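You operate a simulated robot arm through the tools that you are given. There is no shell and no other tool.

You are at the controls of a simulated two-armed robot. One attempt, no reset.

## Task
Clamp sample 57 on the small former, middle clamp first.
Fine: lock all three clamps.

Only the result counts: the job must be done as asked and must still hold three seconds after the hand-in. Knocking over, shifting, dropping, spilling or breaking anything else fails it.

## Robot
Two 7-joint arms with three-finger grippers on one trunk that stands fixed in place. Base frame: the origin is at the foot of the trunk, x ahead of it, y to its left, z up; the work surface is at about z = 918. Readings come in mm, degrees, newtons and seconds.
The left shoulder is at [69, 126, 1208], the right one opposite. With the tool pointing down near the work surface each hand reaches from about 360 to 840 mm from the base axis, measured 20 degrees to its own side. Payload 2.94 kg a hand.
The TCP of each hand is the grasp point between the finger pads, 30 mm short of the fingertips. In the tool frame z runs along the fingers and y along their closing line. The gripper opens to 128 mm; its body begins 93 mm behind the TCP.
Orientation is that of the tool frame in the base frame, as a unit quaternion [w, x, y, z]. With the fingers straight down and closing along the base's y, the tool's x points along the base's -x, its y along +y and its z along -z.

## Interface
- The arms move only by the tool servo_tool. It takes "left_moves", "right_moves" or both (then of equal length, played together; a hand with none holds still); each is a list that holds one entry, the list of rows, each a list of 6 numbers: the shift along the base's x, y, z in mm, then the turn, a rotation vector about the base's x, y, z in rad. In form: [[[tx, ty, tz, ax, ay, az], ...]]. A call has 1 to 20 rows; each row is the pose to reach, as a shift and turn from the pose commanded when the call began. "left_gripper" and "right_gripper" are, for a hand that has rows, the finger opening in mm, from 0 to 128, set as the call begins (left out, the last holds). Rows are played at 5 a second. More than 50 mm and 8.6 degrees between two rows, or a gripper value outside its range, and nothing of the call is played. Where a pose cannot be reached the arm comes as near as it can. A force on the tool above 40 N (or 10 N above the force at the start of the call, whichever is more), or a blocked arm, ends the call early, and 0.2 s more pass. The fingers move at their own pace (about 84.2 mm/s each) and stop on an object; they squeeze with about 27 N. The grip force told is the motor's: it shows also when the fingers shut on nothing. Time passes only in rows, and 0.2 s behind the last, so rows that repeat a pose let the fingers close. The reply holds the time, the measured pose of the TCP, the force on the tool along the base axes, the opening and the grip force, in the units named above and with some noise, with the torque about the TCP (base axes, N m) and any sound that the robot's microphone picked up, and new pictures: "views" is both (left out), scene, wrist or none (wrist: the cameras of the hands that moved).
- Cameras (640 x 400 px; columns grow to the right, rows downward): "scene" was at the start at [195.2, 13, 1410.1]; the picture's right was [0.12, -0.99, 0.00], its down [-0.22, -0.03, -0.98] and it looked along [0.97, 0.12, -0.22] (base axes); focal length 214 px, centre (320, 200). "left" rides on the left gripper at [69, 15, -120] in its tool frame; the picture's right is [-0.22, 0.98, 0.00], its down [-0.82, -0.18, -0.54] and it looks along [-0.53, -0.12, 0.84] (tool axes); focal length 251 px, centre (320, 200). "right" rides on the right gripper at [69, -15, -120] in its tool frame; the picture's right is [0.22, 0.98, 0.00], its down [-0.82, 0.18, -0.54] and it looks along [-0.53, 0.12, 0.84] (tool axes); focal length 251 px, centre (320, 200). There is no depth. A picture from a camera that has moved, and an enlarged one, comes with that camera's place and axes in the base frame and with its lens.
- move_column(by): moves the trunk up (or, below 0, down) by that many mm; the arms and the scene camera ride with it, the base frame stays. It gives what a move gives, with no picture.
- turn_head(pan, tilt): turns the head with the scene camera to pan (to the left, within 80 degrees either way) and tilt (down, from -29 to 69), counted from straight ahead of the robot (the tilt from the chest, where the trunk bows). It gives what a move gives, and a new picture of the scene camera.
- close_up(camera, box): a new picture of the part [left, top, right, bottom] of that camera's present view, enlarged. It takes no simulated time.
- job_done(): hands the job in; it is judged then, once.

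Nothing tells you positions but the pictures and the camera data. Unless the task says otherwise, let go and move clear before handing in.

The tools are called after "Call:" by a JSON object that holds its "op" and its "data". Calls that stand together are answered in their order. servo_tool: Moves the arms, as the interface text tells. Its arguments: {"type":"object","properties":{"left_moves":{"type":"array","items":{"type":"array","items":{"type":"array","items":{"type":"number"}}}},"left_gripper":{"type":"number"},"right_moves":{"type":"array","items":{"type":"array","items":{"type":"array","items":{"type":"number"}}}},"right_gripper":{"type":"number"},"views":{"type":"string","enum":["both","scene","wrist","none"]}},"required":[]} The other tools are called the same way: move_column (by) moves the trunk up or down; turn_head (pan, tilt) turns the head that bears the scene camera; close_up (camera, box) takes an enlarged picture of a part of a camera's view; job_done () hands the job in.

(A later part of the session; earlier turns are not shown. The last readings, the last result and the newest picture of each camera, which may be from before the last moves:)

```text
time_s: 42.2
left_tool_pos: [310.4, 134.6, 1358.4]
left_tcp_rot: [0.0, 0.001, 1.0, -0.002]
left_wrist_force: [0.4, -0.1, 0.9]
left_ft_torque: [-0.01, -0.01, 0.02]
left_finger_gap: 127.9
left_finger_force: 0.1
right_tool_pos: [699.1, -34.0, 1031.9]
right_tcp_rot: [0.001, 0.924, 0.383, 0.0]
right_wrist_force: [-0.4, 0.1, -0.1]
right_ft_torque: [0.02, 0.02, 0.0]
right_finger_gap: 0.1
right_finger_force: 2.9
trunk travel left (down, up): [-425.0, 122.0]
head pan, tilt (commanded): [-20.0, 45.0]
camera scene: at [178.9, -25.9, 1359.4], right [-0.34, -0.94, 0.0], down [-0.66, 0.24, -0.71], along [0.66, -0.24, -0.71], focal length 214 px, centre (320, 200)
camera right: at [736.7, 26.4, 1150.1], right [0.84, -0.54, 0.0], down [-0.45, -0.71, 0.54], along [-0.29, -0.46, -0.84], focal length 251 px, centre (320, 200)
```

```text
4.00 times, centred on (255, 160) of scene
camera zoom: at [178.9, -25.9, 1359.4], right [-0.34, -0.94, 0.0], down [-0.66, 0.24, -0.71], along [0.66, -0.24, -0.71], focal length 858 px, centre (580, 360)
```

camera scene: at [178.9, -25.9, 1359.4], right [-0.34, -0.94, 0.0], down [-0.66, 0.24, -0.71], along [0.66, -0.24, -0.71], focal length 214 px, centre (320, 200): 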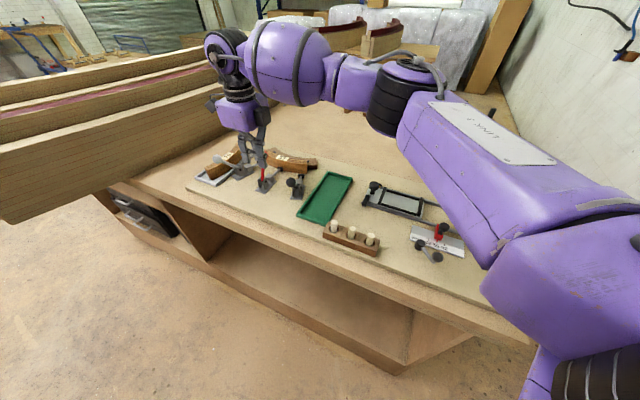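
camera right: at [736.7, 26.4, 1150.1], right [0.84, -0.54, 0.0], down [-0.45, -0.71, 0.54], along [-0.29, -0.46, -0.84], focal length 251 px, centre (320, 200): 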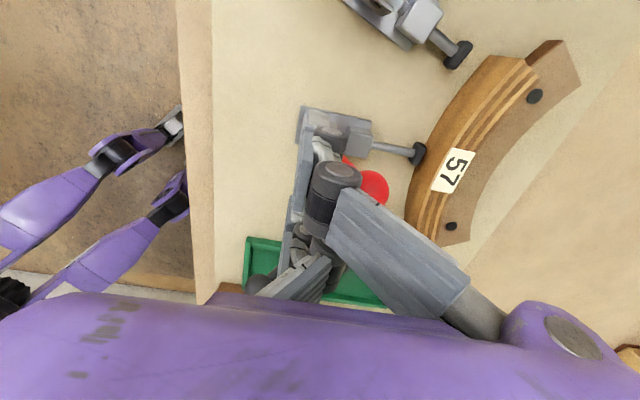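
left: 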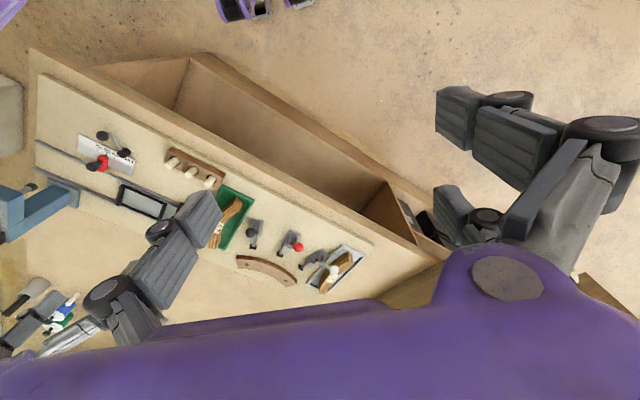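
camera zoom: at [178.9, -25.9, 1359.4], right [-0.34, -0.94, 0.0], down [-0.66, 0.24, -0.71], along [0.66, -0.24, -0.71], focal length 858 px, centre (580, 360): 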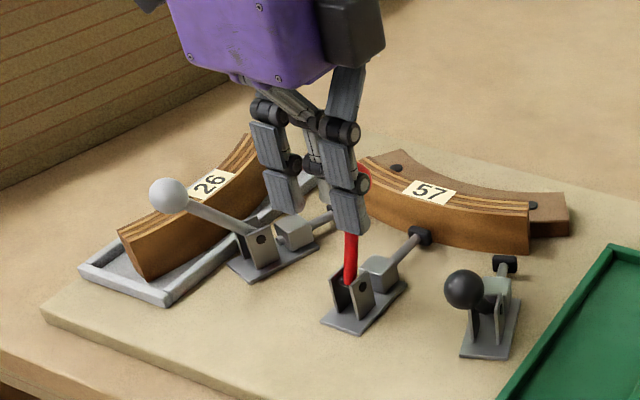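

The pad is almost at the sample. I'm continuing the throw in smaller steps, watching force and listening for a click.

Call:
{"op": "servo_tool", "data": {"right_moves": [[[2.5, -2.5, -2, 0, 0, 0], [4.9, -4.9, -3.7, 0, 0, 0], [7, -7, -5.5, 0, 0, 0], [9.2, -9.2, -7.7, 0, 0, 0], [11.3, -11.3, -10, 0, 0, 0], [13.4, -13.4, -12.5, 0, 0, 0], [15.5, -15.5, -15.5, 0, 0, 0], [17.7, -17.7, -18.4, 0, 0, 0], [17.7, -17.7, -18.4, 0, 0, 0]]], "views": "both"}}

Call:
{"op": "close_up", "data": {"camera": "right", "box": [260, 60, 460, 220]}}

Call:
{"op": "close_up", "data": {"camera": "scene", "box": [205, 110, 335, 210]}}

```text
time_s: 44.2
left_tool_pos: [308.2, 134.6, 1356.7]
left_tcp_rot: [0.001, -0.001, 1.0, -0.002]
left_wrist_force: [-0.5, 0.6, 0.0]
left_ft_torque: [-0.02, -0.01, 0.0]
left_finger_gap: 128.1
left_finger_force: 0.1
right_tool_pos: [714.8, -49.0, 1016.0]
right_tcp_rot: [0.001, 0.923, 0.384, 0.001]
right_wrist_force: [-7.1, 7.1, 12.1]
right_ft_torque: [-0.08, 0.04, 0.06]
right_finger_gap: 0.0
right_finger_force: 2.5
trunk travel left (down, up): [-425.0, 122.0]
head pan, tilt (commanded): [-20.0, 45.0]
camera scene: at [176.8, -24.9, 1359.9], right [-0.34, -0.94, 0.0], down [-0.66, 0.24, -0.71], along [0.67, -0.24, -0.71], focal length 214 px, centre (320, 200)
camera right: at [752.1, 10.5, 1134.3], right [0.84, -0.54, 0.0], down [-0.45, -0.71, 0.54], along [-0.29, -0.46, -0.84], focal length 251 px, centre (320, 200)
```

scene: 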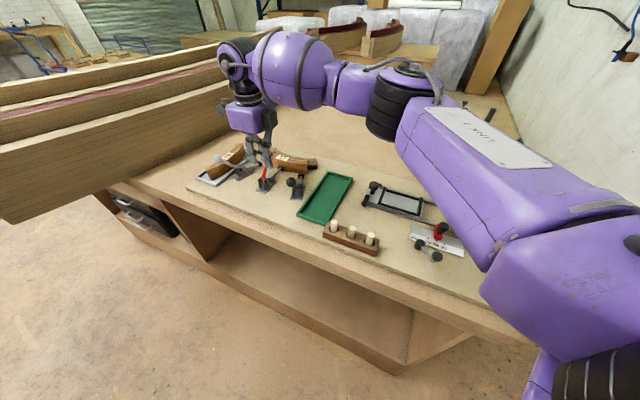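
right: 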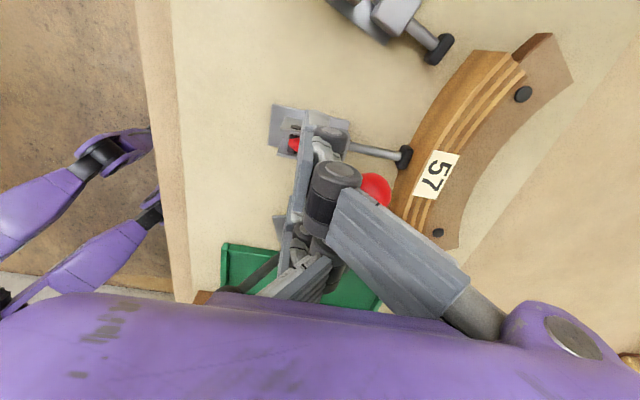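

```text
2.50 times, centred on (360, 140) of right
camera zoom: at [752.1, 10.5, 1134.3], right [0.84, -0.54, 0.0], down [-0.45, -0.71, 0.54], along [-0.29, -0.46, -0.84], focal length 629 px, centre (220, 350)
```

zoom: 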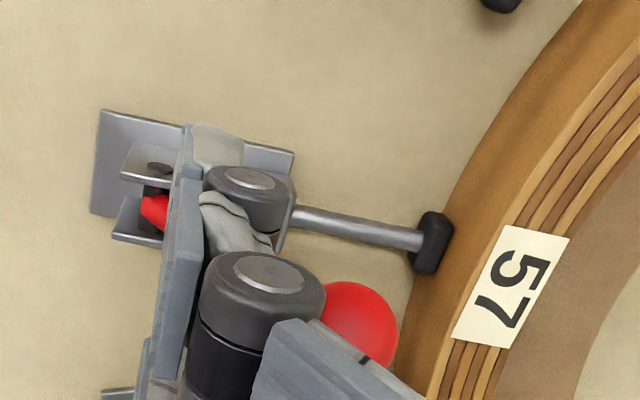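

```text
4.00 times, centred on (270, 160) of scene
camera zoom: at [176.8, -24.9, 1359.9], right [-0.34, -0.94, 0.0], down [-0.66, 0.24, -0.71], along [0.67, -0.24, -0.71], focal length 858 px, centre (520, 360)
```

zoom: 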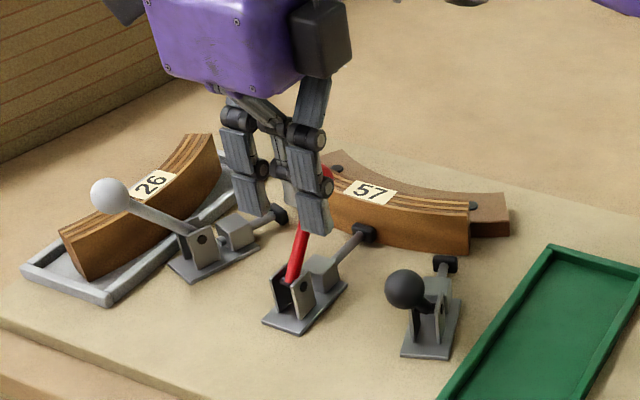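

The pad is bearing on the sample and resistance has begun, about 15 N. I'll keep pressing along the arc, forward and down.

Call:
{"op": "servo_tool", "data": {"right_moves": [[[1.8, -1.8, -2, 0, 0, 0], [3.5, -3.5, -4, 0, 0, 0], [5, -5, -6.5, 0, 0, 0], [6.5, -6.5, -9, 0, 0, 0], [8, -8, -11.5, 0, 0, 0], [8, -8, -11.5, 0, 0, 0]]], "views": "both"}}

Call:
{"op": "close_up", "data": {"camera": "right", "box": [260, 60, 460, 220]}}

Call:
{"op": "close_up", "data": {"camera": "scene", "box": [205, 110, 335, 210]}}

```text
time_s: 44.9
left_tool_pos: [307.8, 133.7, 1357.7]
left_tcp_rot: [0.001, 0.001, 1.0, -0.001]
left_wrist_force: [-0.2, -1.1, 0.4]
left_ft_torque: [0.06, 0.07, -0.03]
left_finger_gap: 128.3
left_finger_force: 0.0
right_tool_pos: [715.5, -47.9, 1015.8]
right_tcp_rot: [-0.005, 0.922, 0.388, 0.002]
right_wrist_force: [-20.4, 7.4, 19.0]
right_ft_torque: [-0.24, 0.34, -0.05]
right_finger_gap: 0.1
right_finger_force: 2.6
trunk travel left (down, up): [-425.0, 122.0]
head pan, tilt (commanded): [-20.0, 45.0]
stopped in row 3 (right hand): the force on the tool passed its limit at 42 N (the readings are from after the stop); the commanded pose is now the measured one
camera scene: at [176.4, -26.0, 1359.7], right [-0.34, -0.94, 0.0], down [-0.66, 0.24, -0.71], along [0.67, -0.24, -0.71], focal length 214 px, centre (320, 200)
camera right: at [753.0, 10.8, 1134.2], right [0.85, -0.53, -0.01], down [-0.45, -0.72, 0.53], along [-0.29, -0.45, -0.85], focal length 251 px, centre (320, 200)
```

scene: 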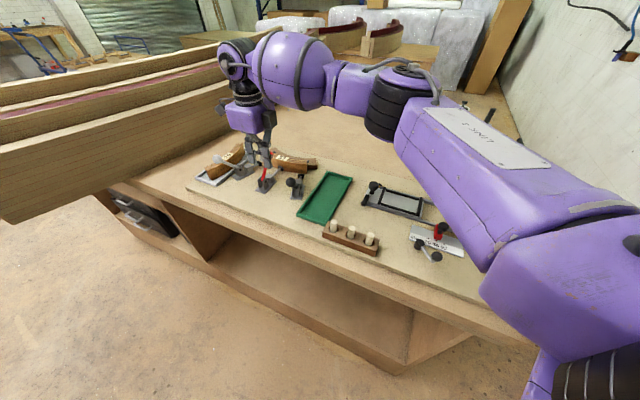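
right: 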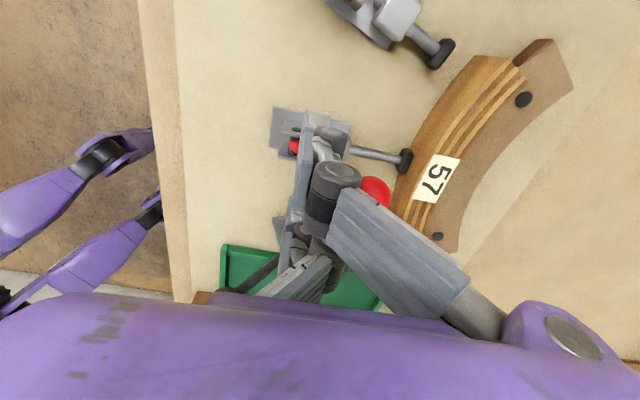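

```text
2.50 times, centred on (360, 140) of right
camera zoom: at [753.0, 10.8, 1134.2], right [0.85, -0.53, -0.01], down [-0.45, -0.72, 0.53], along [-0.29, -0.45, -0.85], focal length 629 px, centre (220, 350)
```

zoom: 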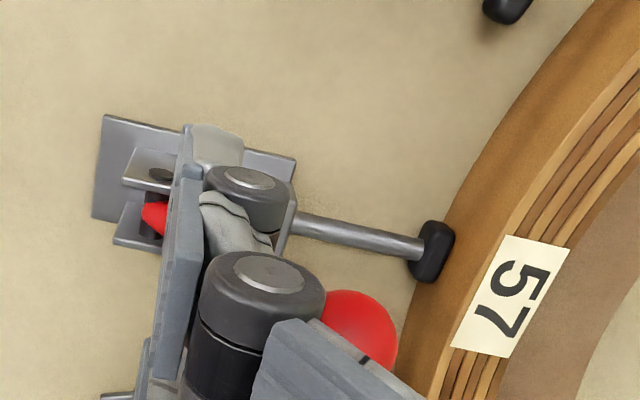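

```text
4.00 times, centred on (270, 160) of scene
camera zoom: at [176.4, -26.0, 1359.7], right [-0.34, -0.94, 0.0], down [-0.66, 0.24, -0.71], along [0.67, -0.24, -0.71], focal length 858 px, centre (520, 360)
```

zoom: 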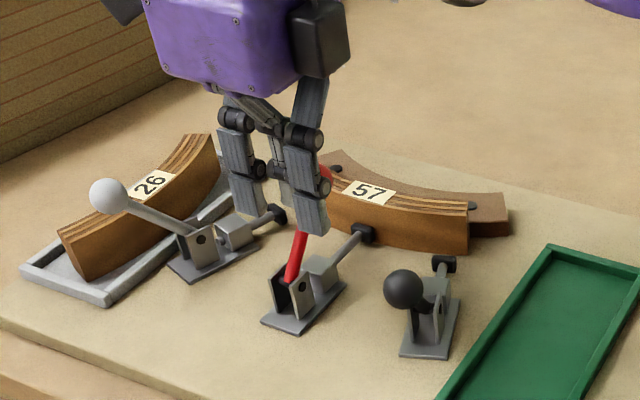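

The push stopped at 42 N with the pad hard on the sample and no click heard. I'll back off upward to inspect the handle, the pad and how flush the sample is.

Call:
{"op": "servo_tool", "data": {"right_moves": [[[-5, 5, 4, 0, 0, 0], [-10, 10, 10, 0, 0, 0], [-10, 10, 30, 0, 0, 0], [-10, 10, 55, 0, 0, 0], [-10, 10, 80, 0, 0, 0], [-10, 10, 80, 0, 0, 0]]], "views": "both"}}

Call:
{"op": "close_up", "data": {"camera": "right", "box": [290, 60, 490, 240]}}

Call:
{"op": "close_up", "data": {"camera": "scene", "box": [225, 130, 335, 210]}}

```text
time_s: 46.3
left_tool_pos: [311.2, 133.2, 1357.4]
left_tcp_rot: [0.0, 0.0, 1.0, -0.002]
left_wrist_force: [0.4, 0.0, -0.2]
left_ft_torque: [0.03, 0.02, -0.07]
left_finger_gap: 127.9
left_finger_force: 0.0
right_tool_pos: [709.3, -42.8, 1088.9]
right_tcp_rot: [-0.002, 0.923, 0.385, 0.001]
right_wrist_force: [-0.6, 0.1, 0.1]
right_ft_torque: [-0.01, -0.04, -0.03]
right_finger_gap: 0.0
right_finger_force: 3.2
trunk travel left (down, up): [-425.0, 122.0]
head pan, tilt (commanded): [-20.0, 45.0]
camera scene: at [179.5, -26.1, 1359.3], right [-0.34, -0.94, 0.0], down [-0.66, 0.24, -0.71], along [0.66, -0.24, -0.71], focal length 214 px, centre (320, 200)
camera right: at [746.9, 17.3, 1209.5], right [0.84, -0.54, 0.0], down [-0.45, -0.71, 0.54], along [-0.29, -0.45, -0.84], focal length 251 px, centre (320, 200)
```

scene: 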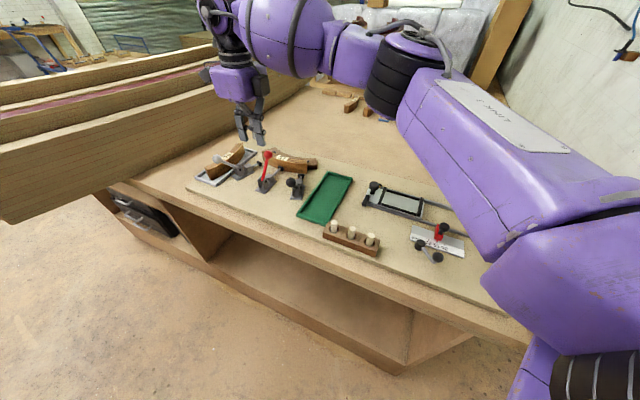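
right: 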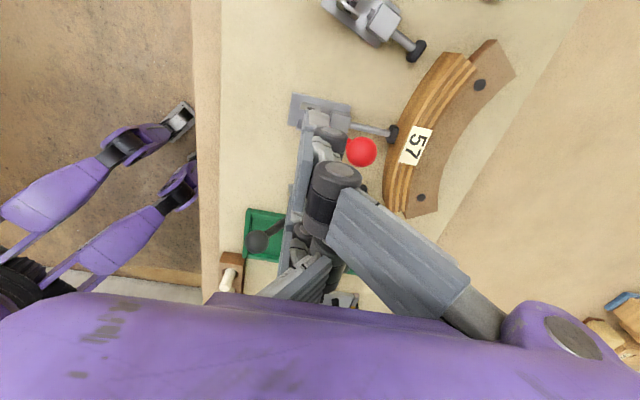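

```text
2.22 times, centred on (390, 150) of right
camera zoom: at [746.9, 17.3, 1209.5], right [0.84, -0.54, 0.0], down [-0.45, -0.71, 0.54], along [-0.29, -0.45, -0.84], focal length 559 px, centre (164, 311)
```

zoom: 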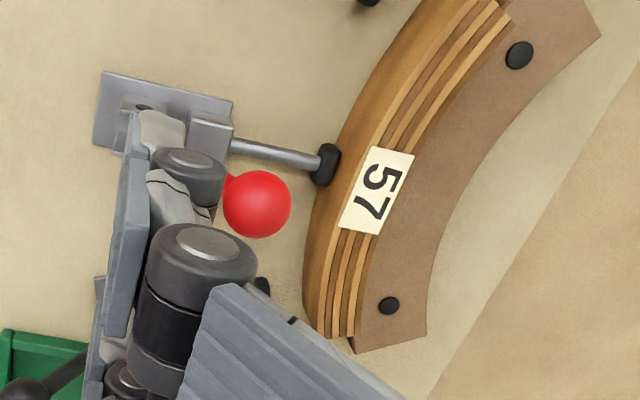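

```text
5.00 times, centred on (280, 170) of scene
camera zoom: at [179.5, -26.1, 1359.3], right [-0.34, -0.94, 0.0], down [-0.66, 0.24, -0.71], along [0.66, -0.24, -0.71], focal length 1072 px, centre (520, 350)
```

zoom: 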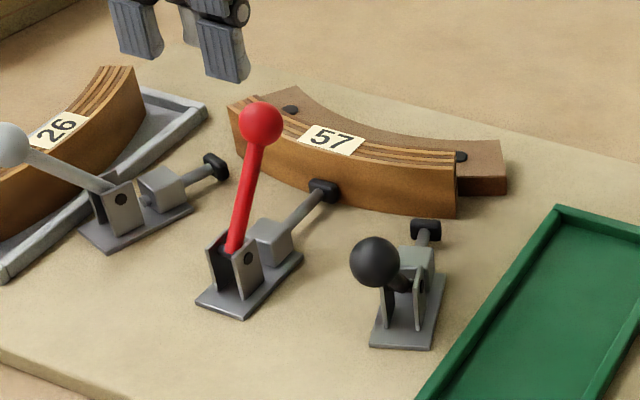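

The red handle now leans about 38° forward, mirroring its start at 38° back, and the pad bears on the flush sample. That suggests it reached its end stop. To see whether it is really locked, I'll test it with a very light backward nudge, so I'm moving over in front of the knob.

Call:
{"op": "servo_tool", "data": {"right_moves": [[[14, -14, 5, 0, 0, 0], [28, -28, 5, 0, 0, 0], [42, -42, 5, 0, 0, 0], [56, -55, 5, 0, 0, 0], [56, -55, 5, 0, 0, 0]]], "views": "wrist"}}

Call:
{"op": "close_up", "data": {"camera": "right", "box": [220, 40, 420, 220]}}

Call:
{"op": "close_up", "data": {"camera": "scene", "box": [235, 140, 315, 200]}}

```text
time_s: 47.5
left_tool_pos: [310.2, 134.0, 1355.9]
left_tcp_rot: [-0.001, 0.0, 1.0, -0.002]
left_wrist_force: [-0.8, -0.5, 0.6]
left_ft_torque: [0.0, -0.02, 0.01]
left_finger_gap: 128.0
left_finger_force: 0.1
right_tool_pos: [765.0, -96.6, 1096.4]
right_tcp_rot: [-0.001, 0.923, 0.385, 0.001]
right_wrist_force: [0.6, 0.3, 0.3]
right_ft_torque: [0.0, -0.02, 0.02]
right_finger_gap: 0.1
right_finger_force: 3.0
trunk travel left (down, up): [-425.0, 122.0]
head pan, tilt (commanded): [-20.0, 45.0]
camera right: at [802.5, -37.2, 1215.0], right [0.85, -0.53, 0.0], down [-0.45, -0.71, 0.54], along [-0.29, -0.45, -0.84], focal length 251 px, centre (320, 200)
```

right: 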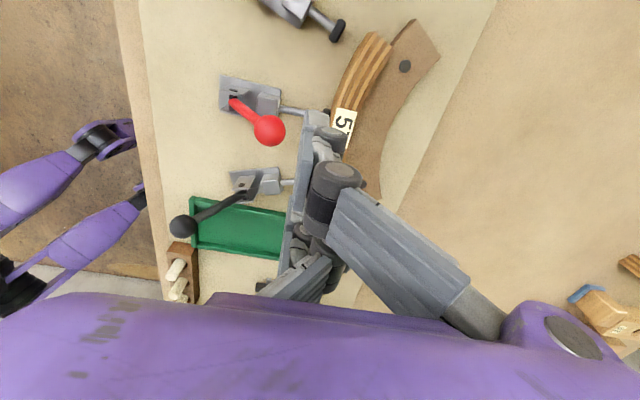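

```text
2.22 times, centred on (320, 130) of right
camera zoom: at [802.5, -37.2, 1215.0], right [0.85, -0.53, 0.0], down [-0.45, -0.71, 0.54], along [-0.29, -0.45, -0.84], focal length 559 px, centre (320, 356)
```

zoom: 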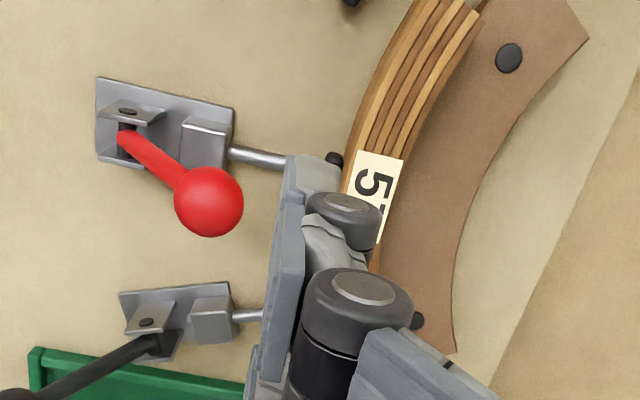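

```text
6.67 times, centred on (275, 170) of scene
camera zoom: at [178.8, -25.9, 1359.5], right [-0.34, -0.94, 0.0], down [-0.66, 0.24, -0.71], along [0.66, -0.24, -0.71], focal length 1430 px, centre (620, 400)
```

zoom: 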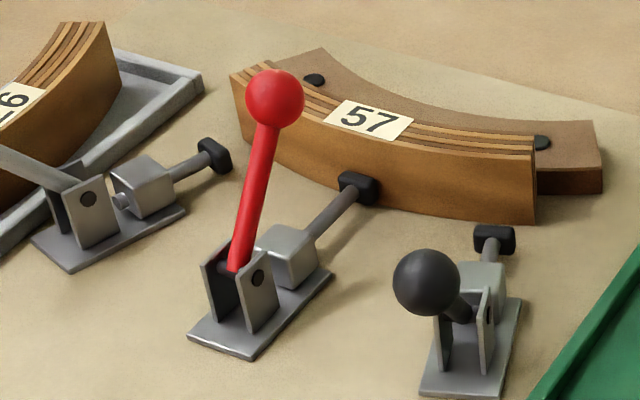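

Call:
{"op": "servo_tool", "data": {"right_moves": [[[4, -4, -15, 0, 0, 0], [4, -4, -35, 0, 0, 0], [4, -4, -55, 0, 0, 0], [4, -4, -74, 0, 0, 0], [4, -4, -74, 0, 0, 0]]], "views": "wrist"}}

Call:
{"op": "close_up", "data": {"camera": "scene", "box": [225, 110, 325, 200]}}

Call:
{"op": "close_up", "data": {"camera": "right", "box": [160, 60, 400, 240]}}

```text
time_s: 48.7
left_tool_pos: [311.2, 133.2, 1356.3]
left_tcp_rot: [0.0, 0.0, 1.0, -0.002]
left_wrist_force: [0.6, 0.1, -0.4]
left_ft_torque: [-0.02, 0.01, -0.03]
left_finger_gap: 128.0
left_finger_force: 0.0
right_tool_pos: [769.5, -101.2, 1020.9]
right_tcp_rot: [-0.002, 0.923, 0.385, 0.002]
right_wrist_force: [0.4, -0.6, 1.4]
right_ft_torque: [0.01, -0.02, -0.03]
right_finger_gap: 0.0
right_finger_force: 2.7
trunk travel left (down, up): [-425.0, 122.0]
head pan, tilt (commanded): [-20.0, 45.0]
camera right: at [806.2, -41.4, 1140.6], right [0.84, -0.53, 0.0], down [-0.45, -0.71, 0.54], along [-0.29, -0.45, -0.84], focal length 251 px, centre (320, 200)
```

right: 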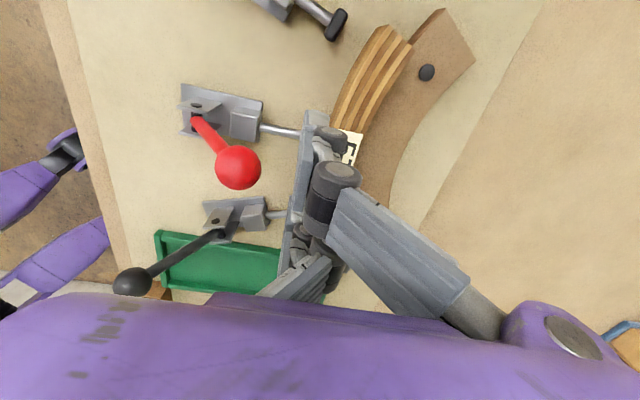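

```text
4.44 times, centred on (275, 155) of scene
camera zoom: at [178.6, -25.8, 1359.5], right [-0.34, -0.94, 0.0], down [-0.66, 0.24, -0.71], along [0.66, -0.24, -0.71], focal length 953 px, centre (520, 400)
```

zoom: 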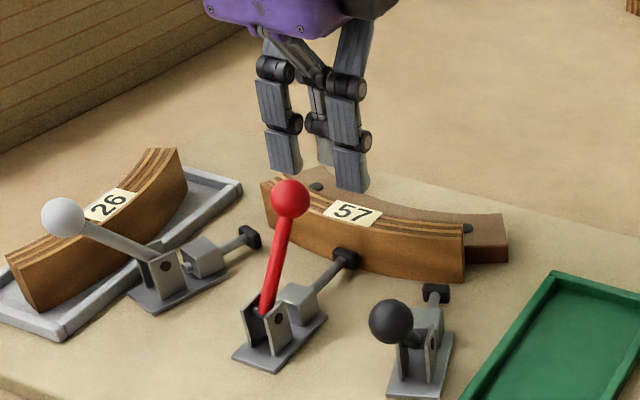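

```text
2.22 times, centred on (280, 150) of right
camera zoom: at [806.2, -41.4, 1140.6], right [0.84, -0.53, 0.0], down [-0.45, -0.71, 0.54], along [-0.29, -0.45, -0.84], focal length 559 px, centre (409, 311)
```

zoom: 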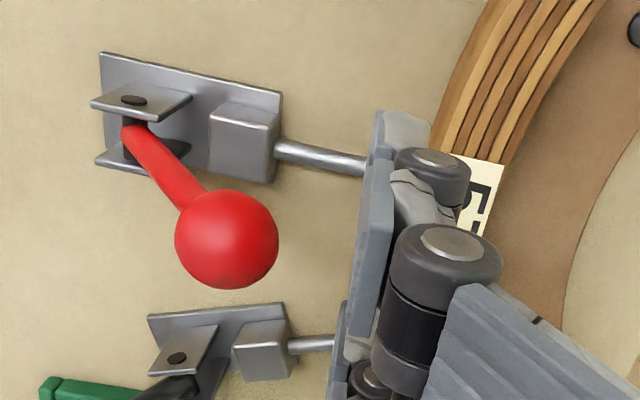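

Call:
{"op": "servo_tool", "data": {"right_moves": [[[-4, 4, 0, 0, 0, 0], [-8, 8, 0, 0, 0, 0], [-11, 11, 0, 0, 0, 0], [-12.5, 12.5, 0, 0, 0, 0], [-14, 14, 0, 0, 0, 0], [-15.5, 15.5, 0, 0, 0, 0]]], "views": "wrist"}}

Call:
{"op": "close_up", "data": {"camera": "scene", "box": [225, 110, 325, 200]}}

Call:
{"op": "close_up", "data": {"camera": "right", "box": [160, 60, 400, 240]}}

```text
time_s: 50.1
left_tool_pos: [310.8, 134.4, 1358.9]
left_tcp_rot: [-0.001, -0.001, 1.0, -0.001]
left_wrist_force: [-0.4, -0.1, 0.4]
left_ft_torque: [0.02, 0.02, 0.02]
left_finger_gap: 127.9
left_finger_force: 0.0
right_tool_pos: [753.0, -86.8, 1020.3]
right_tcp_rot: [-0.001, 0.923, 0.385, 0.001]
right_wrist_force: [-0.2, 0.6, -0.4]
right_ft_torque: [0.01, -0.02, -0.03]
right_finger_gap: 0.1
right_finger_force: 2.9
trunk travel left (down, up): [-425.0, 122.0]
head pan, tilt (commanded): [-20.0, 45.0]
camera right: at [791.2, -26.0, 1140.9], right [0.84, -0.54, 0.0], down [-0.45, -0.71, 0.54], along [-0.29, -0.45, -0.84], focal length 251 px, centre (320, 200)
```

right: 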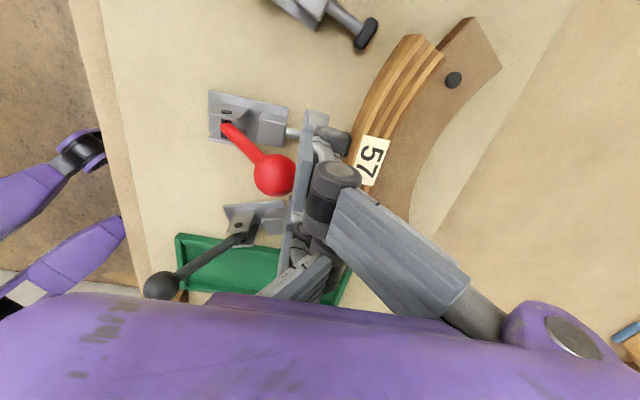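

```text
4.44 times, centred on (275, 155) of scene
camera zoom: at [178.9, -25.9, 1359.4], right [-0.34, -0.94, 0.0], down [-0.66, 0.24, -0.71], along [0.66, -0.24, -0.71], focal length 953 px, centre (520, 400)
```

zoom: 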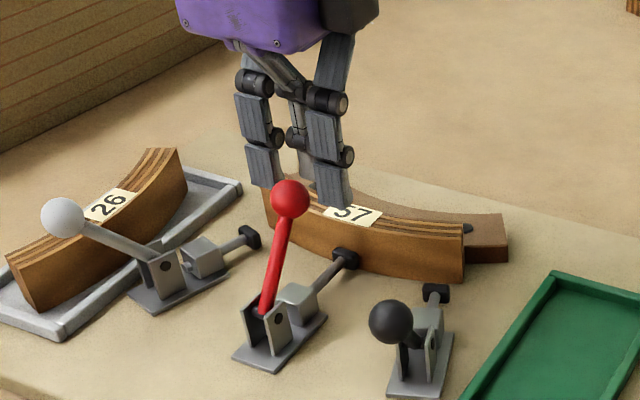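

```text
2.22 times, centred on (280, 150) of right
camera zoom: at [791.2, -26.0, 1140.9], right [0.84, -0.54, 0.0], down [-0.45, -0.71, 0.54], along [-0.29, -0.45, -0.84], focal length 559 px, centre (409, 311)
```

zoom: 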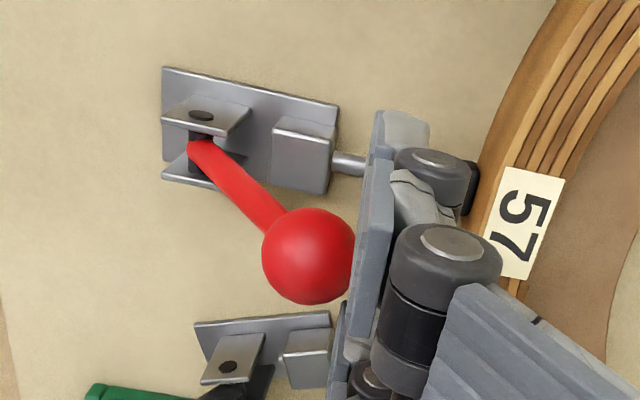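

Contact hasn't happened yet. The closed fingers overlap, so the knob passes between the two outer ones and meets the middle one. I'll continue a few millimetres with light steps.

Call:
{"op": "servo_tool", "data": {"right_moves": [[[-4, 4, 0, 0, 0, 0], [-8, 8, 0, 0, 0, 0], [-10, 10, 0, 0, 0, 0], [-11.5, 11.5, 0, 0, 0, 0], [-13, 13, 0, 0, 0, 0]]], "views": "wrist"}}

Call:
{"op": "close_up", "data": {"camera": "scene", "box": [225, 110, 325, 200]}}

```text
time_s: 51.3
left_tool_pos: [310.6, 133.9, 1357.2]
left_tcp_rot: [0.0, -0.001, 1.0, -0.001]
left_wrist_force: [0.0, 0.0, -0.5]
left_ft_torque: [-0.01, -0.04, -0.02]
left_finger_gap: 128.2
left_finger_force: 0.0
right_tool_pos: [741.9, -73.5, 1021.7]
right_tcp_rot: [-0.002, 0.923, 0.384, 0.001]
right_wrist_force: [1.6, -1.0, 1.0]
right_ft_torque: [-0.01, -0.01, 0.0]
right_finger_gap: 0.0
right_finger_force: 3.0
trunk travel left (down, up): [-425.0, 122.0]
head pan, tilt (commanded): [-20.0, 45.0]
camera right: at [778.4, -13.2, 1141.3], right [0.84, -0.54, 0.0], down [-0.45, -0.71, 0.54], along [-0.29, -0.45, -0.84], focal length 251 px, centre (320, 200)
```

right: 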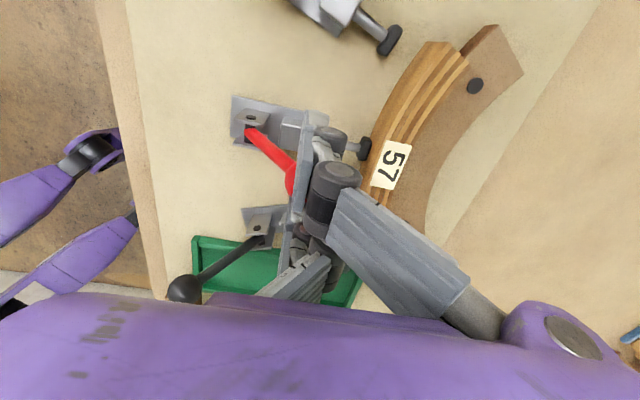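

```text
4.44 times, centred on (275, 155) of scene
camera zoom: at [178.9, -26.0, 1359.4], right [-0.34, -0.94, 0.0], down [-0.66, 0.24, -0.71], along [0.66, -0.24, -0.71], focal length 953 px, centre (520, 400)
```

zoom: 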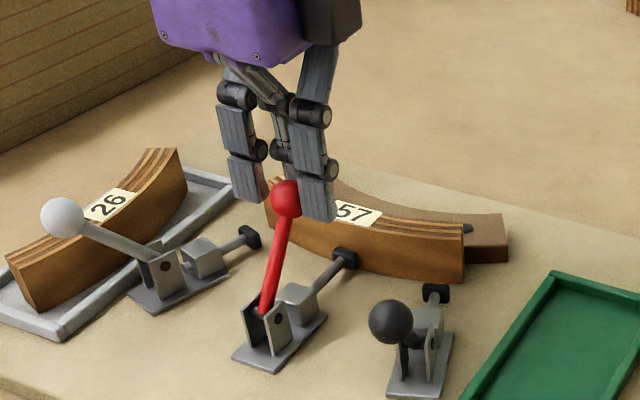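

Call:
{"op": "servo_tool", "data": {"right_moves": [[[-0.7, 0.7, 0, 0, 0, 0], [-1.4, 1.4, 0, 0, 0, 0], [-1.4, 1.4, 0, 0, 0, 0]]], "views": "wrist"}}

Call:
{"op": "close_up", "data": {"camera": "scene", "box": [225, 110, 325, 200]}}

```text
time_s: 52.1
left_tool_pos: [310.0, 134.1, 1356.9]
left_tcp_rot: [0.0, 0.0, 1.0, -0.002]
left_wrist_force: [0.2, -0.7, -0.6]
left_ft_torque: [-0.04, -0.05, -0.01]
left_finger_gap: 128.2
left_finger_force: 0.0
right_tool_pos: [738.2, -71.0, 1021.1]
right_tcp_rot: [-0.002, 0.923, 0.385, 0.002]
right_wrist_force: [1.6, -0.8, 2.7]
right_ft_torque: [-0.02, -0.03, -0.02]
right_finger_gap: 0.0
right_finger_force: 2.6
trunk travel left (down, up): [-425.0, 122.0]
head pan, tilt (commanded): [-20.0, 45.0]
camera right: at [777.1, -11.8, 1140.8], right [0.84, -0.53, 0.0], down [-0.45, -0.71, 0.54], along [-0.29, -0.45, -0.84], focal length 251 px, centre (320, 200)
```

right: 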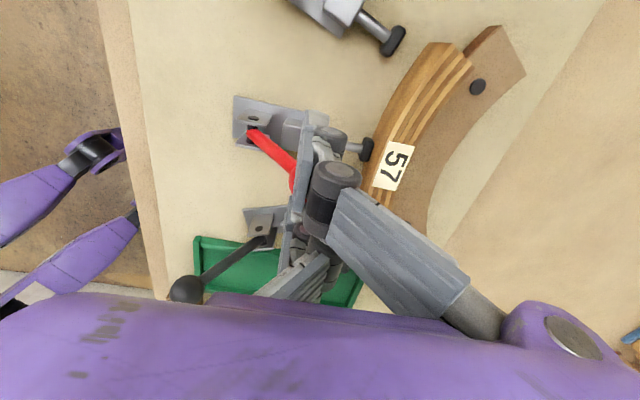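

```text
4.44 times, centred on (275, 155) of scene
camera zoom: at [178.9, -26.0, 1359.4], right [-0.34, -0.94, 0.0], down [-0.66, 0.24, -0.71], along [0.66, -0.24, -0.71], focal length 953 px, centre (520, 400)
```

zoom: 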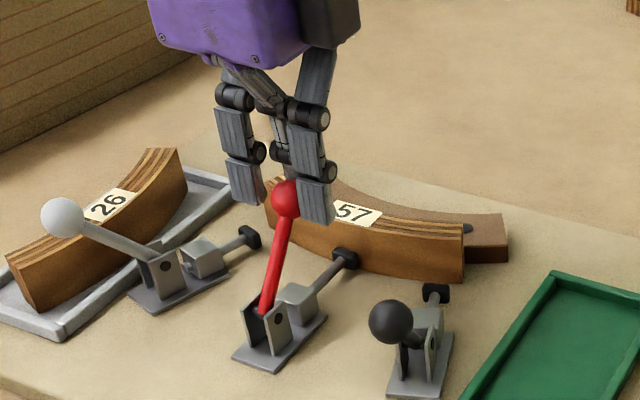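

The handle moved back easily, so it isn't locked yet. On the last push my middle fingertip was bearing on the rod close to the pivot, which gave poor leverage. I'll go up and over, and this time press on the back and top of the knob itself for the full lever arm.

Call:
{"op": "servo_tool", "data": {"right_moves": [[[4, -4, 5, 0, 0, 0], [4, -4, 30, 0, 0, 0], [4, -4, 58, 0, 0, 0], [-12, 12, 62, 0, 0, 0], [-36, 36, 62, 0, 0, 0], [-36, 36, 45, 0, 0, 0], [-36, 36, 27, 0, 0, 0], [-36, 36, 27, 0, 0, 0]]], "views": "wrist"}}

Call:
{"op": "close_up", "data": {"camera": "scene", "box": [225, 110, 325, 200]}}

Call:
{"op": "close_up", "data": {"camera": "right", "box": [240, 60, 440, 210]}}

```text
time_s: 53.9
left_tool_pos: [311.4, 133.6, 1357.6]
left_tcp_rot: [0.0, 0.0, 1.0, -0.003]
left_wrist_force: [-1.3, -0.7, -0.5]
left_ft_torque: [0.01, -0.02, 0.0]
left_finger_gap: 127.7
left_finger_force: 0.0
right_tool_pos: [704.2, -35.2, 1048.8]
right_tcp_rot: [-0.002, 0.923, 0.385, 0.001]
right_wrist_force: [0.3, 1.2, 0.4]
right_ft_torque: [-0.02, 0.0, 0.03]
right_finger_gap: 0.0
right_finger_force: 3.2
trunk travel left (down, up): [-425.0, 122.0]
head pan, tilt (commanded): [-20.0, 45.0]
camera right: at [741.2, 24.1, 1168.3], right [0.85, -0.53, 0.0], down [-0.45, -0.71, 0.54], along [-0.29, -0.45, -0.84], focal length 251 px, centre (320, 200)
```

right: 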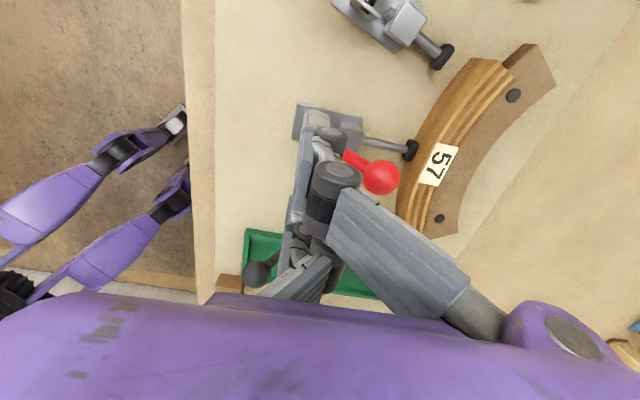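

```text
4.44 times, centred on (275, 155) of scene
camera zoom: at [178.7, -25.9, 1359.5], right [-0.34, -0.94, 0.0], down [-0.66, 0.24, -0.71], along [0.66, -0.24, -0.71], focal length 953 px, centre (520, 400)
```

zoom: 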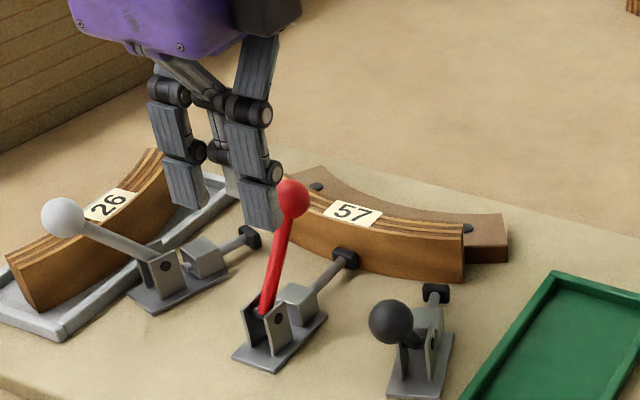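

```text
2.67 times, centred on (340, 135) of right
camera zoom: at [741.2, 24.1, 1168.3], right [0.85, -0.53, 0.0], down [-0.45, -0.71, 0.54], along [-0.29, -0.45, -0.84], focal length 670 px, centre (267, 373)
```

zoom: 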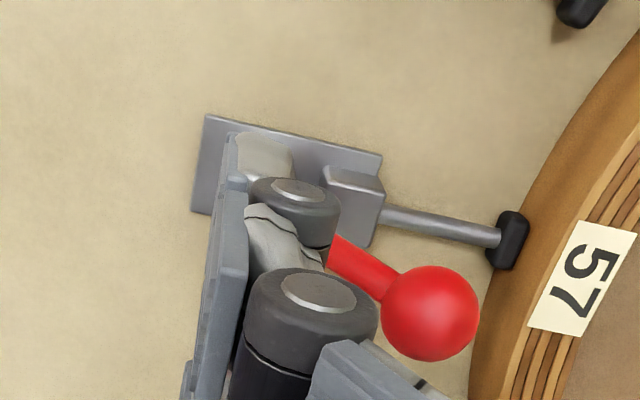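

The knob is at radial 567, z 1007, and the fingertip is just behind and above it. I'll press forward and down along the knob's arc.

Call:
{"op": "servo_tool", "data": {"right_moves": [[[3.5, -3.5, -5, 0, 0, 0], [7, -7, -8, 0, 0, 0], [9.9, -9.9, -8, 0, 0, 0], [12, -12, -10, 0, 0, 0], [13.4, -13.4, -12, 0, 0, 0], [14.8, -14.8, -14, 0, 0, 0], [16.3, -16.3, -16.5, 0, 0, 0], [17.7, -17.7, -19, 0, 0, 0]]], "views": "wrist"}}

Call:
{"op": "close_up", "data": {"camera": "scene", "box": [225, 110, 325, 200]}}

Call:
{"op": "close_up", "data": {"camera": "right", "box": [240, 60, 440, 210]}}

```text
time_s: 55.7
left_tool_pos: [307.9, 135.3, 1358.0]
left_tcp_rot: [0.0, 0.0, 1.0, -0.001]
left_wrist_force: [0.0, 1.3, 0.6]
left_ft_torque: [-0.01, -0.03, 0.0]
left_finger_gap: 127.9
left_finger_force: 0.1
right_tool_pos: [719.8, -51.4, 1032.3]
right_tcp_rot: [-0.002, 0.922, 0.386, 0.004]
right_wrist_force: [-5.3, 5.5, 12.4]
right_ft_torque: [-0.05, -0.03, -0.03]
right_finger_gap: 0.0
right_finger_force: 3.0
trunk travel left (down, up): [-425.0, 122.0]
head pan, tilt (commanded): [-20.0, 45.0]
camera right: at [756.5, 9.0, 1152.2], right [0.85, -0.53, 0.0], down [-0.45, -0.72, 0.53], along [-0.28, -0.45, -0.85], focal length 251 px, centre (320, 200)
```

right: 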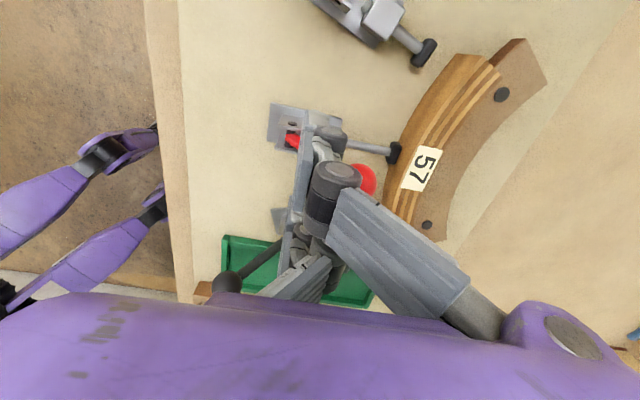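

```text
4.44 times, centred on (275, 155) of scene
camera zoom: at [176.6, -24.9, 1359.9], right [-0.34, -0.94, 0.0], down [-0.66, 0.24, -0.71], along [0.67, -0.24, -0.71], focal length 953 px, centre (520, 400)
```

zoom: 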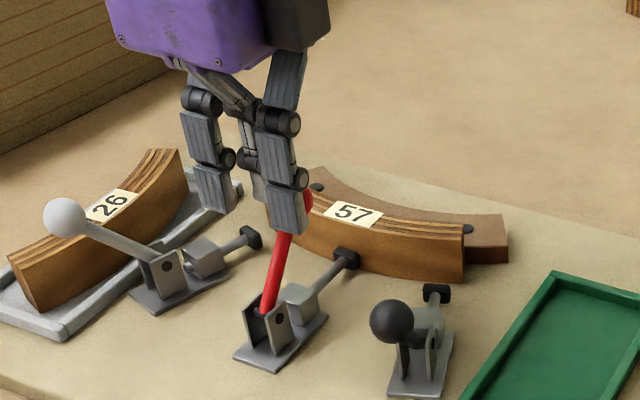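

```text
2.67 times, centred on (340, 135) of right
camera zoom: at [756.5, 9.0, 1152.2], right [0.85, -0.53, 0.0], down [-0.45, -0.72, 0.53], along [-0.28, -0.45, -0.85], focal length 670 px, centre (267, 373)
```

zoom: 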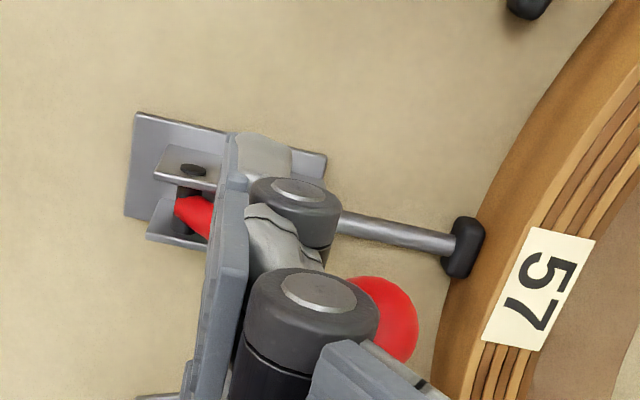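

Contact is on the back and top of the knob with about 15 N. I'll continue in fine steps along the arc.

Call:
{"op": "servo_tool", "data": {"right_moves": [[[1, -1, -0.8, 0, 0, 0], [2, -2, -1.6, 0, 0, 0], [3, -3, -2.4, 0, 0, 0], [4, -4, -3.2, 0, 0, 0], [5, -5, -4.2, 0, 0, 0], [6, -6, -5.2, 0, 0, 0]]], "views": "wrist"}}

Call:
{"op": "close_up", "data": {"camera": "scene", "box": [225, 110, 325, 200]}}

Call:
{"op": "close_up", "data": {"camera": "right", "box": [240, 60, 440, 210]}}

```text
time_s: 56.8
left_tool_pos: [308.4, 133.5, 1357.1]
left_tcp_rot: [0.002, -0.001, 1.0, -0.001]
left_wrist_force: [-0.3, -1.3, -0.2]
left_ft_torque: [0.06, 0.04, -0.01]
left_finger_gap: 127.9
left_finger_force: 0.0
right_tool_pos: [721.7, -49.2, 1033.0]
right_tcp_rot: [-0.008, 0.921, 0.39, 0.003]
right_wrist_force: [-19.2, 10.1, 17.2]
right_ft_torque: [-0.23, 0.41, -0.02]
right_finger_gap: 0.1
right_finger_force: 3.0
trunk travel left (down, up): [-425.0, 122.0]
head pan, tilt (commanded): [-20.0, 45.0]
stopped in row 5 (right hand): the force on the tool passed its limit at 41 N (the readings are from after the stop); the commanded pose is now the measured one
camera right: at [757.6, 8.8, 1152.1], right [0.85, -0.52, -0.01], down [-0.44, -0.72, 0.53], along [-0.28, -0.45, -0.85], focal length 251 px, centre (320, 200)
```

right: 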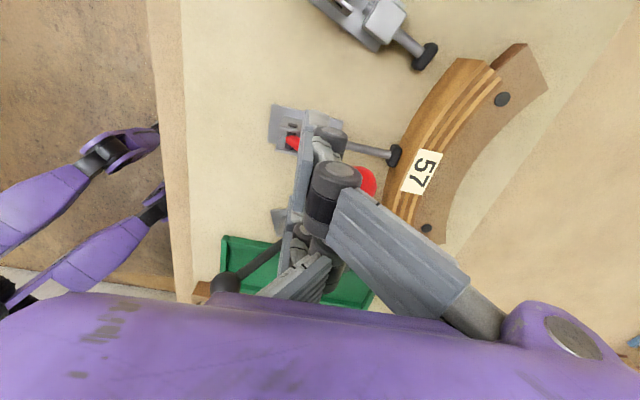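

```text
4.44 times, centred on (275, 155) of scene
camera zoom: at [176.3, -26.2, 1359.6], right [-0.34, -0.94, 0.0], down [-0.66, 0.24, -0.71], along [0.67, -0.24, -0.71], focal length 953 px, centre (520, 400)
```

zoom: 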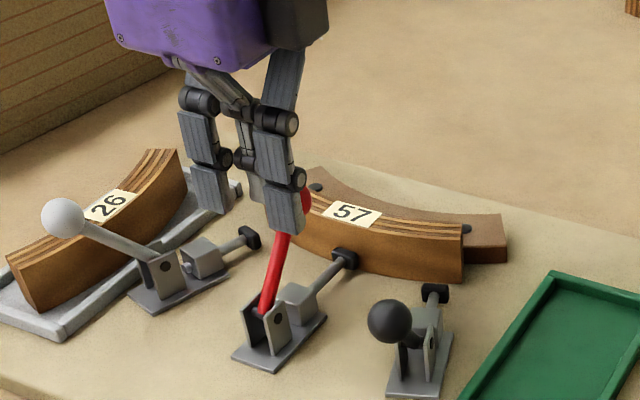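

```text
2.67 times, centred on (340, 135) of right
camera zoom: at [757.6, 8.8, 1152.1], right [0.85, -0.52, -0.01], down [-0.44, -0.72, 0.53], along [-0.28, -0.45, -0.85], focal length 670 px, centre (267, 373)
```

zoom: 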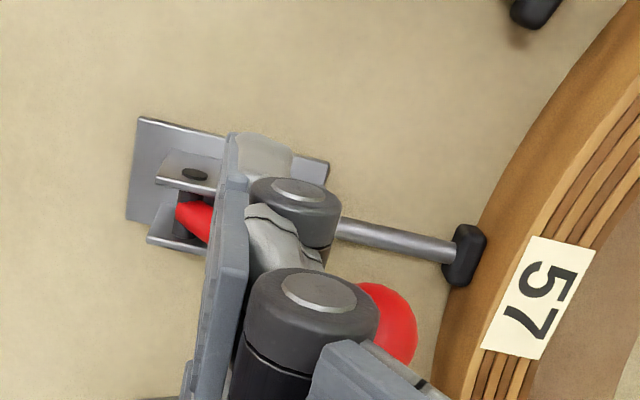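

It stopped at the same handle angle with 41 N on the full lever arm. The handle now mirrors its open angle at about ±39°, so this looks like the mechanical end stop. I'll back away cleanly and measure where the handle rests.

Call:
{"op": "servo_tool", "data": {"right_moves": [[[-4, 4, 3, 0, 0, 0], [-10, 10, 10, 0, 0, 0], [-14, 14, 30, 0, 0, 0], [-14, 14, 55, 0, 0, 0], [-14, 14, 55, 0, 0, 0]]], "views": "wrist"}}

Call:
{"op": "close_up", "data": {"camera": "scene", "box": [225, 110, 325, 200]}}

Call:
{"op": "close_up", "data": {"camera": "right", "box": [300, 90, 460, 210]}}

```text
time_s: 58.0
left_tool_pos: [310.1, 134.2, 1356.9]
left_tcp_rot: [-0.001, 0.0, 1.0, -0.001]
left_wrist_force: [0.4, -0.3, 0.0]
left_ft_torque: [-0.02, 0.0, 0.02]
left_finger_gap: 127.9
left_finger_force: 0.1
right_tool_pos: [710.9, -39.9, 1083.7]
right_tcp_rot: [-0.004, 0.922, 0.388, 0.001]
right_wrist_force: [-0.2, 0.0, -0.1]
right_ft_torque: [0.0, -0.01, 0.0]
right_finger_gap: 0.0
right_finger_force: 3.0
trunk travel left (down, up): [-425.0, 122.0]
head pan, tilt (commanded): [-20.0, 45.0]
camera right: at [748.2, 19.1, 1203.0], right [0.85, -0.53, -0.01], down [-0.45, -0.72, 0.53], along [-0.29, -0.45, -0.85], focal length 251 px, centre (320, 200)
```

right: 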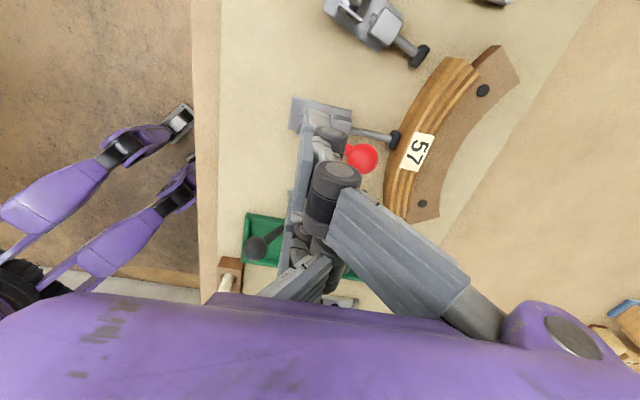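

```text
4.44 times, centred on (275, 155) of scene
camera zoom: at [179.1, -25.8, 1359.4], right [-0.34, -0.94, 0.0], down [-0.66, 0.24, -0.71], along [0.66, -0.24, -0.71], focal length 953 px, centre (520, 400)
```

zoom: 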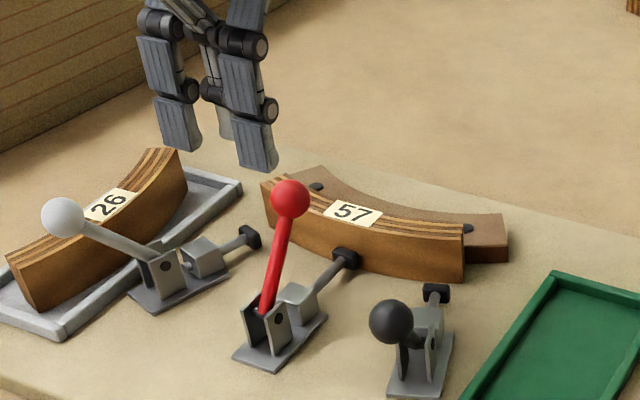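

```text
3.33 times, centred on (380, 150) of right
camera zoom: at [748.2, 19.1, 1203.0], right [0.85, -0.53, -0.01], down [-0.45, -0.72, 0.53], along [-0.29, -0.45, -0.85], focal length 838 px, centre (120, 367)
```

zoom: 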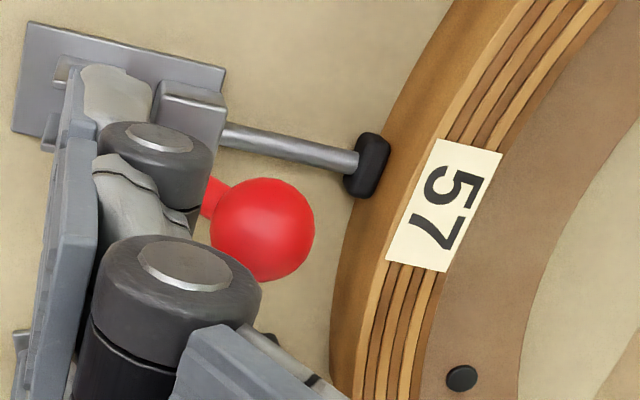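

The handle rests at radial 565, z 1007, mirrored exactly about its pivot (±37°), so it is fully thrown against its end stop. I'll check the pad-to-sample contact at high magnification before going on.

Call:
{"op": "close_up", "data": {"camera": "right", "box": [370, 110, 430, 170]}}

Call:
{"op": "close_up", "data": {"camera": "scene", "box": [270, 150, 330, 190]}}

Call:
{"op": "close_up", "data": {"camera": "left", "box": [220, 200, 360, 300]}}

```text
6.67 times, centred on (400, 140) of right
camera zoom: at [748.2, 19.1, 1203.0], right [0.85, -0.53, -0.01], down [-0.45, -0.72, 0.53], along [-0.29, -0.45, -0.85], focal length 1676 px, centre (-213, 600)
```

zoom: 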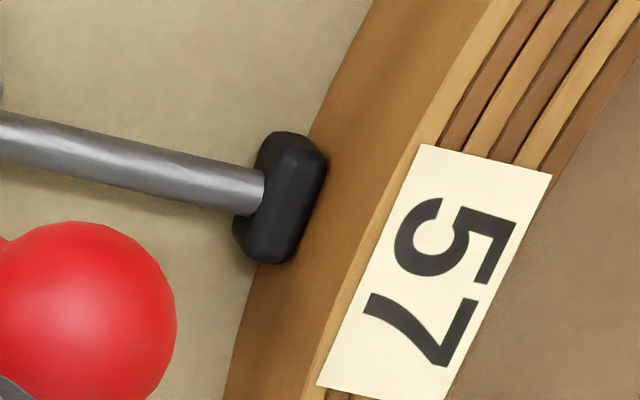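

```text
10.00 times, centred on (300, 170) of scene
camera zoom: at [179.1, -25.8, 1359.4], right [-0.34, -0.94, 0.0], down [-0.66, 0.24, -0.71], along [0.66, -0.24, -0.71], focal length 2145 px, centre (520, 500)
```

zoom: 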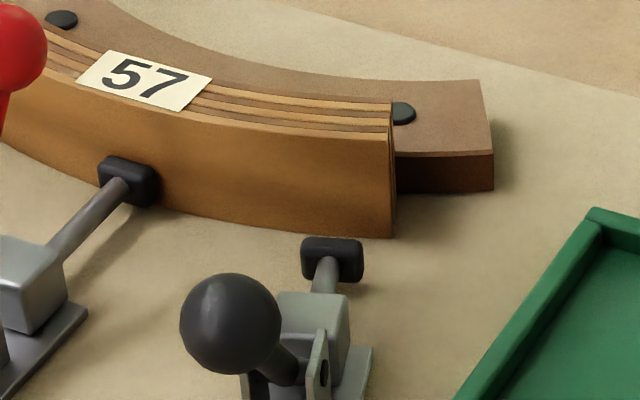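

```text
4.00 times, centred on (290, 250) of left
camera zoom: at [242.5, 149.6, 1477.3], right [0.21, 0.98, 0.0], down [0.82, -0.18, 0.54], along [0.53, -0.12, -0.84], focal length 1006 px, centre (440, 0)
```

zoom: 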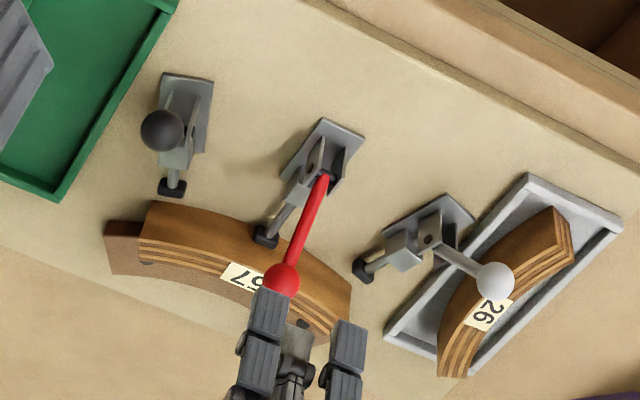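

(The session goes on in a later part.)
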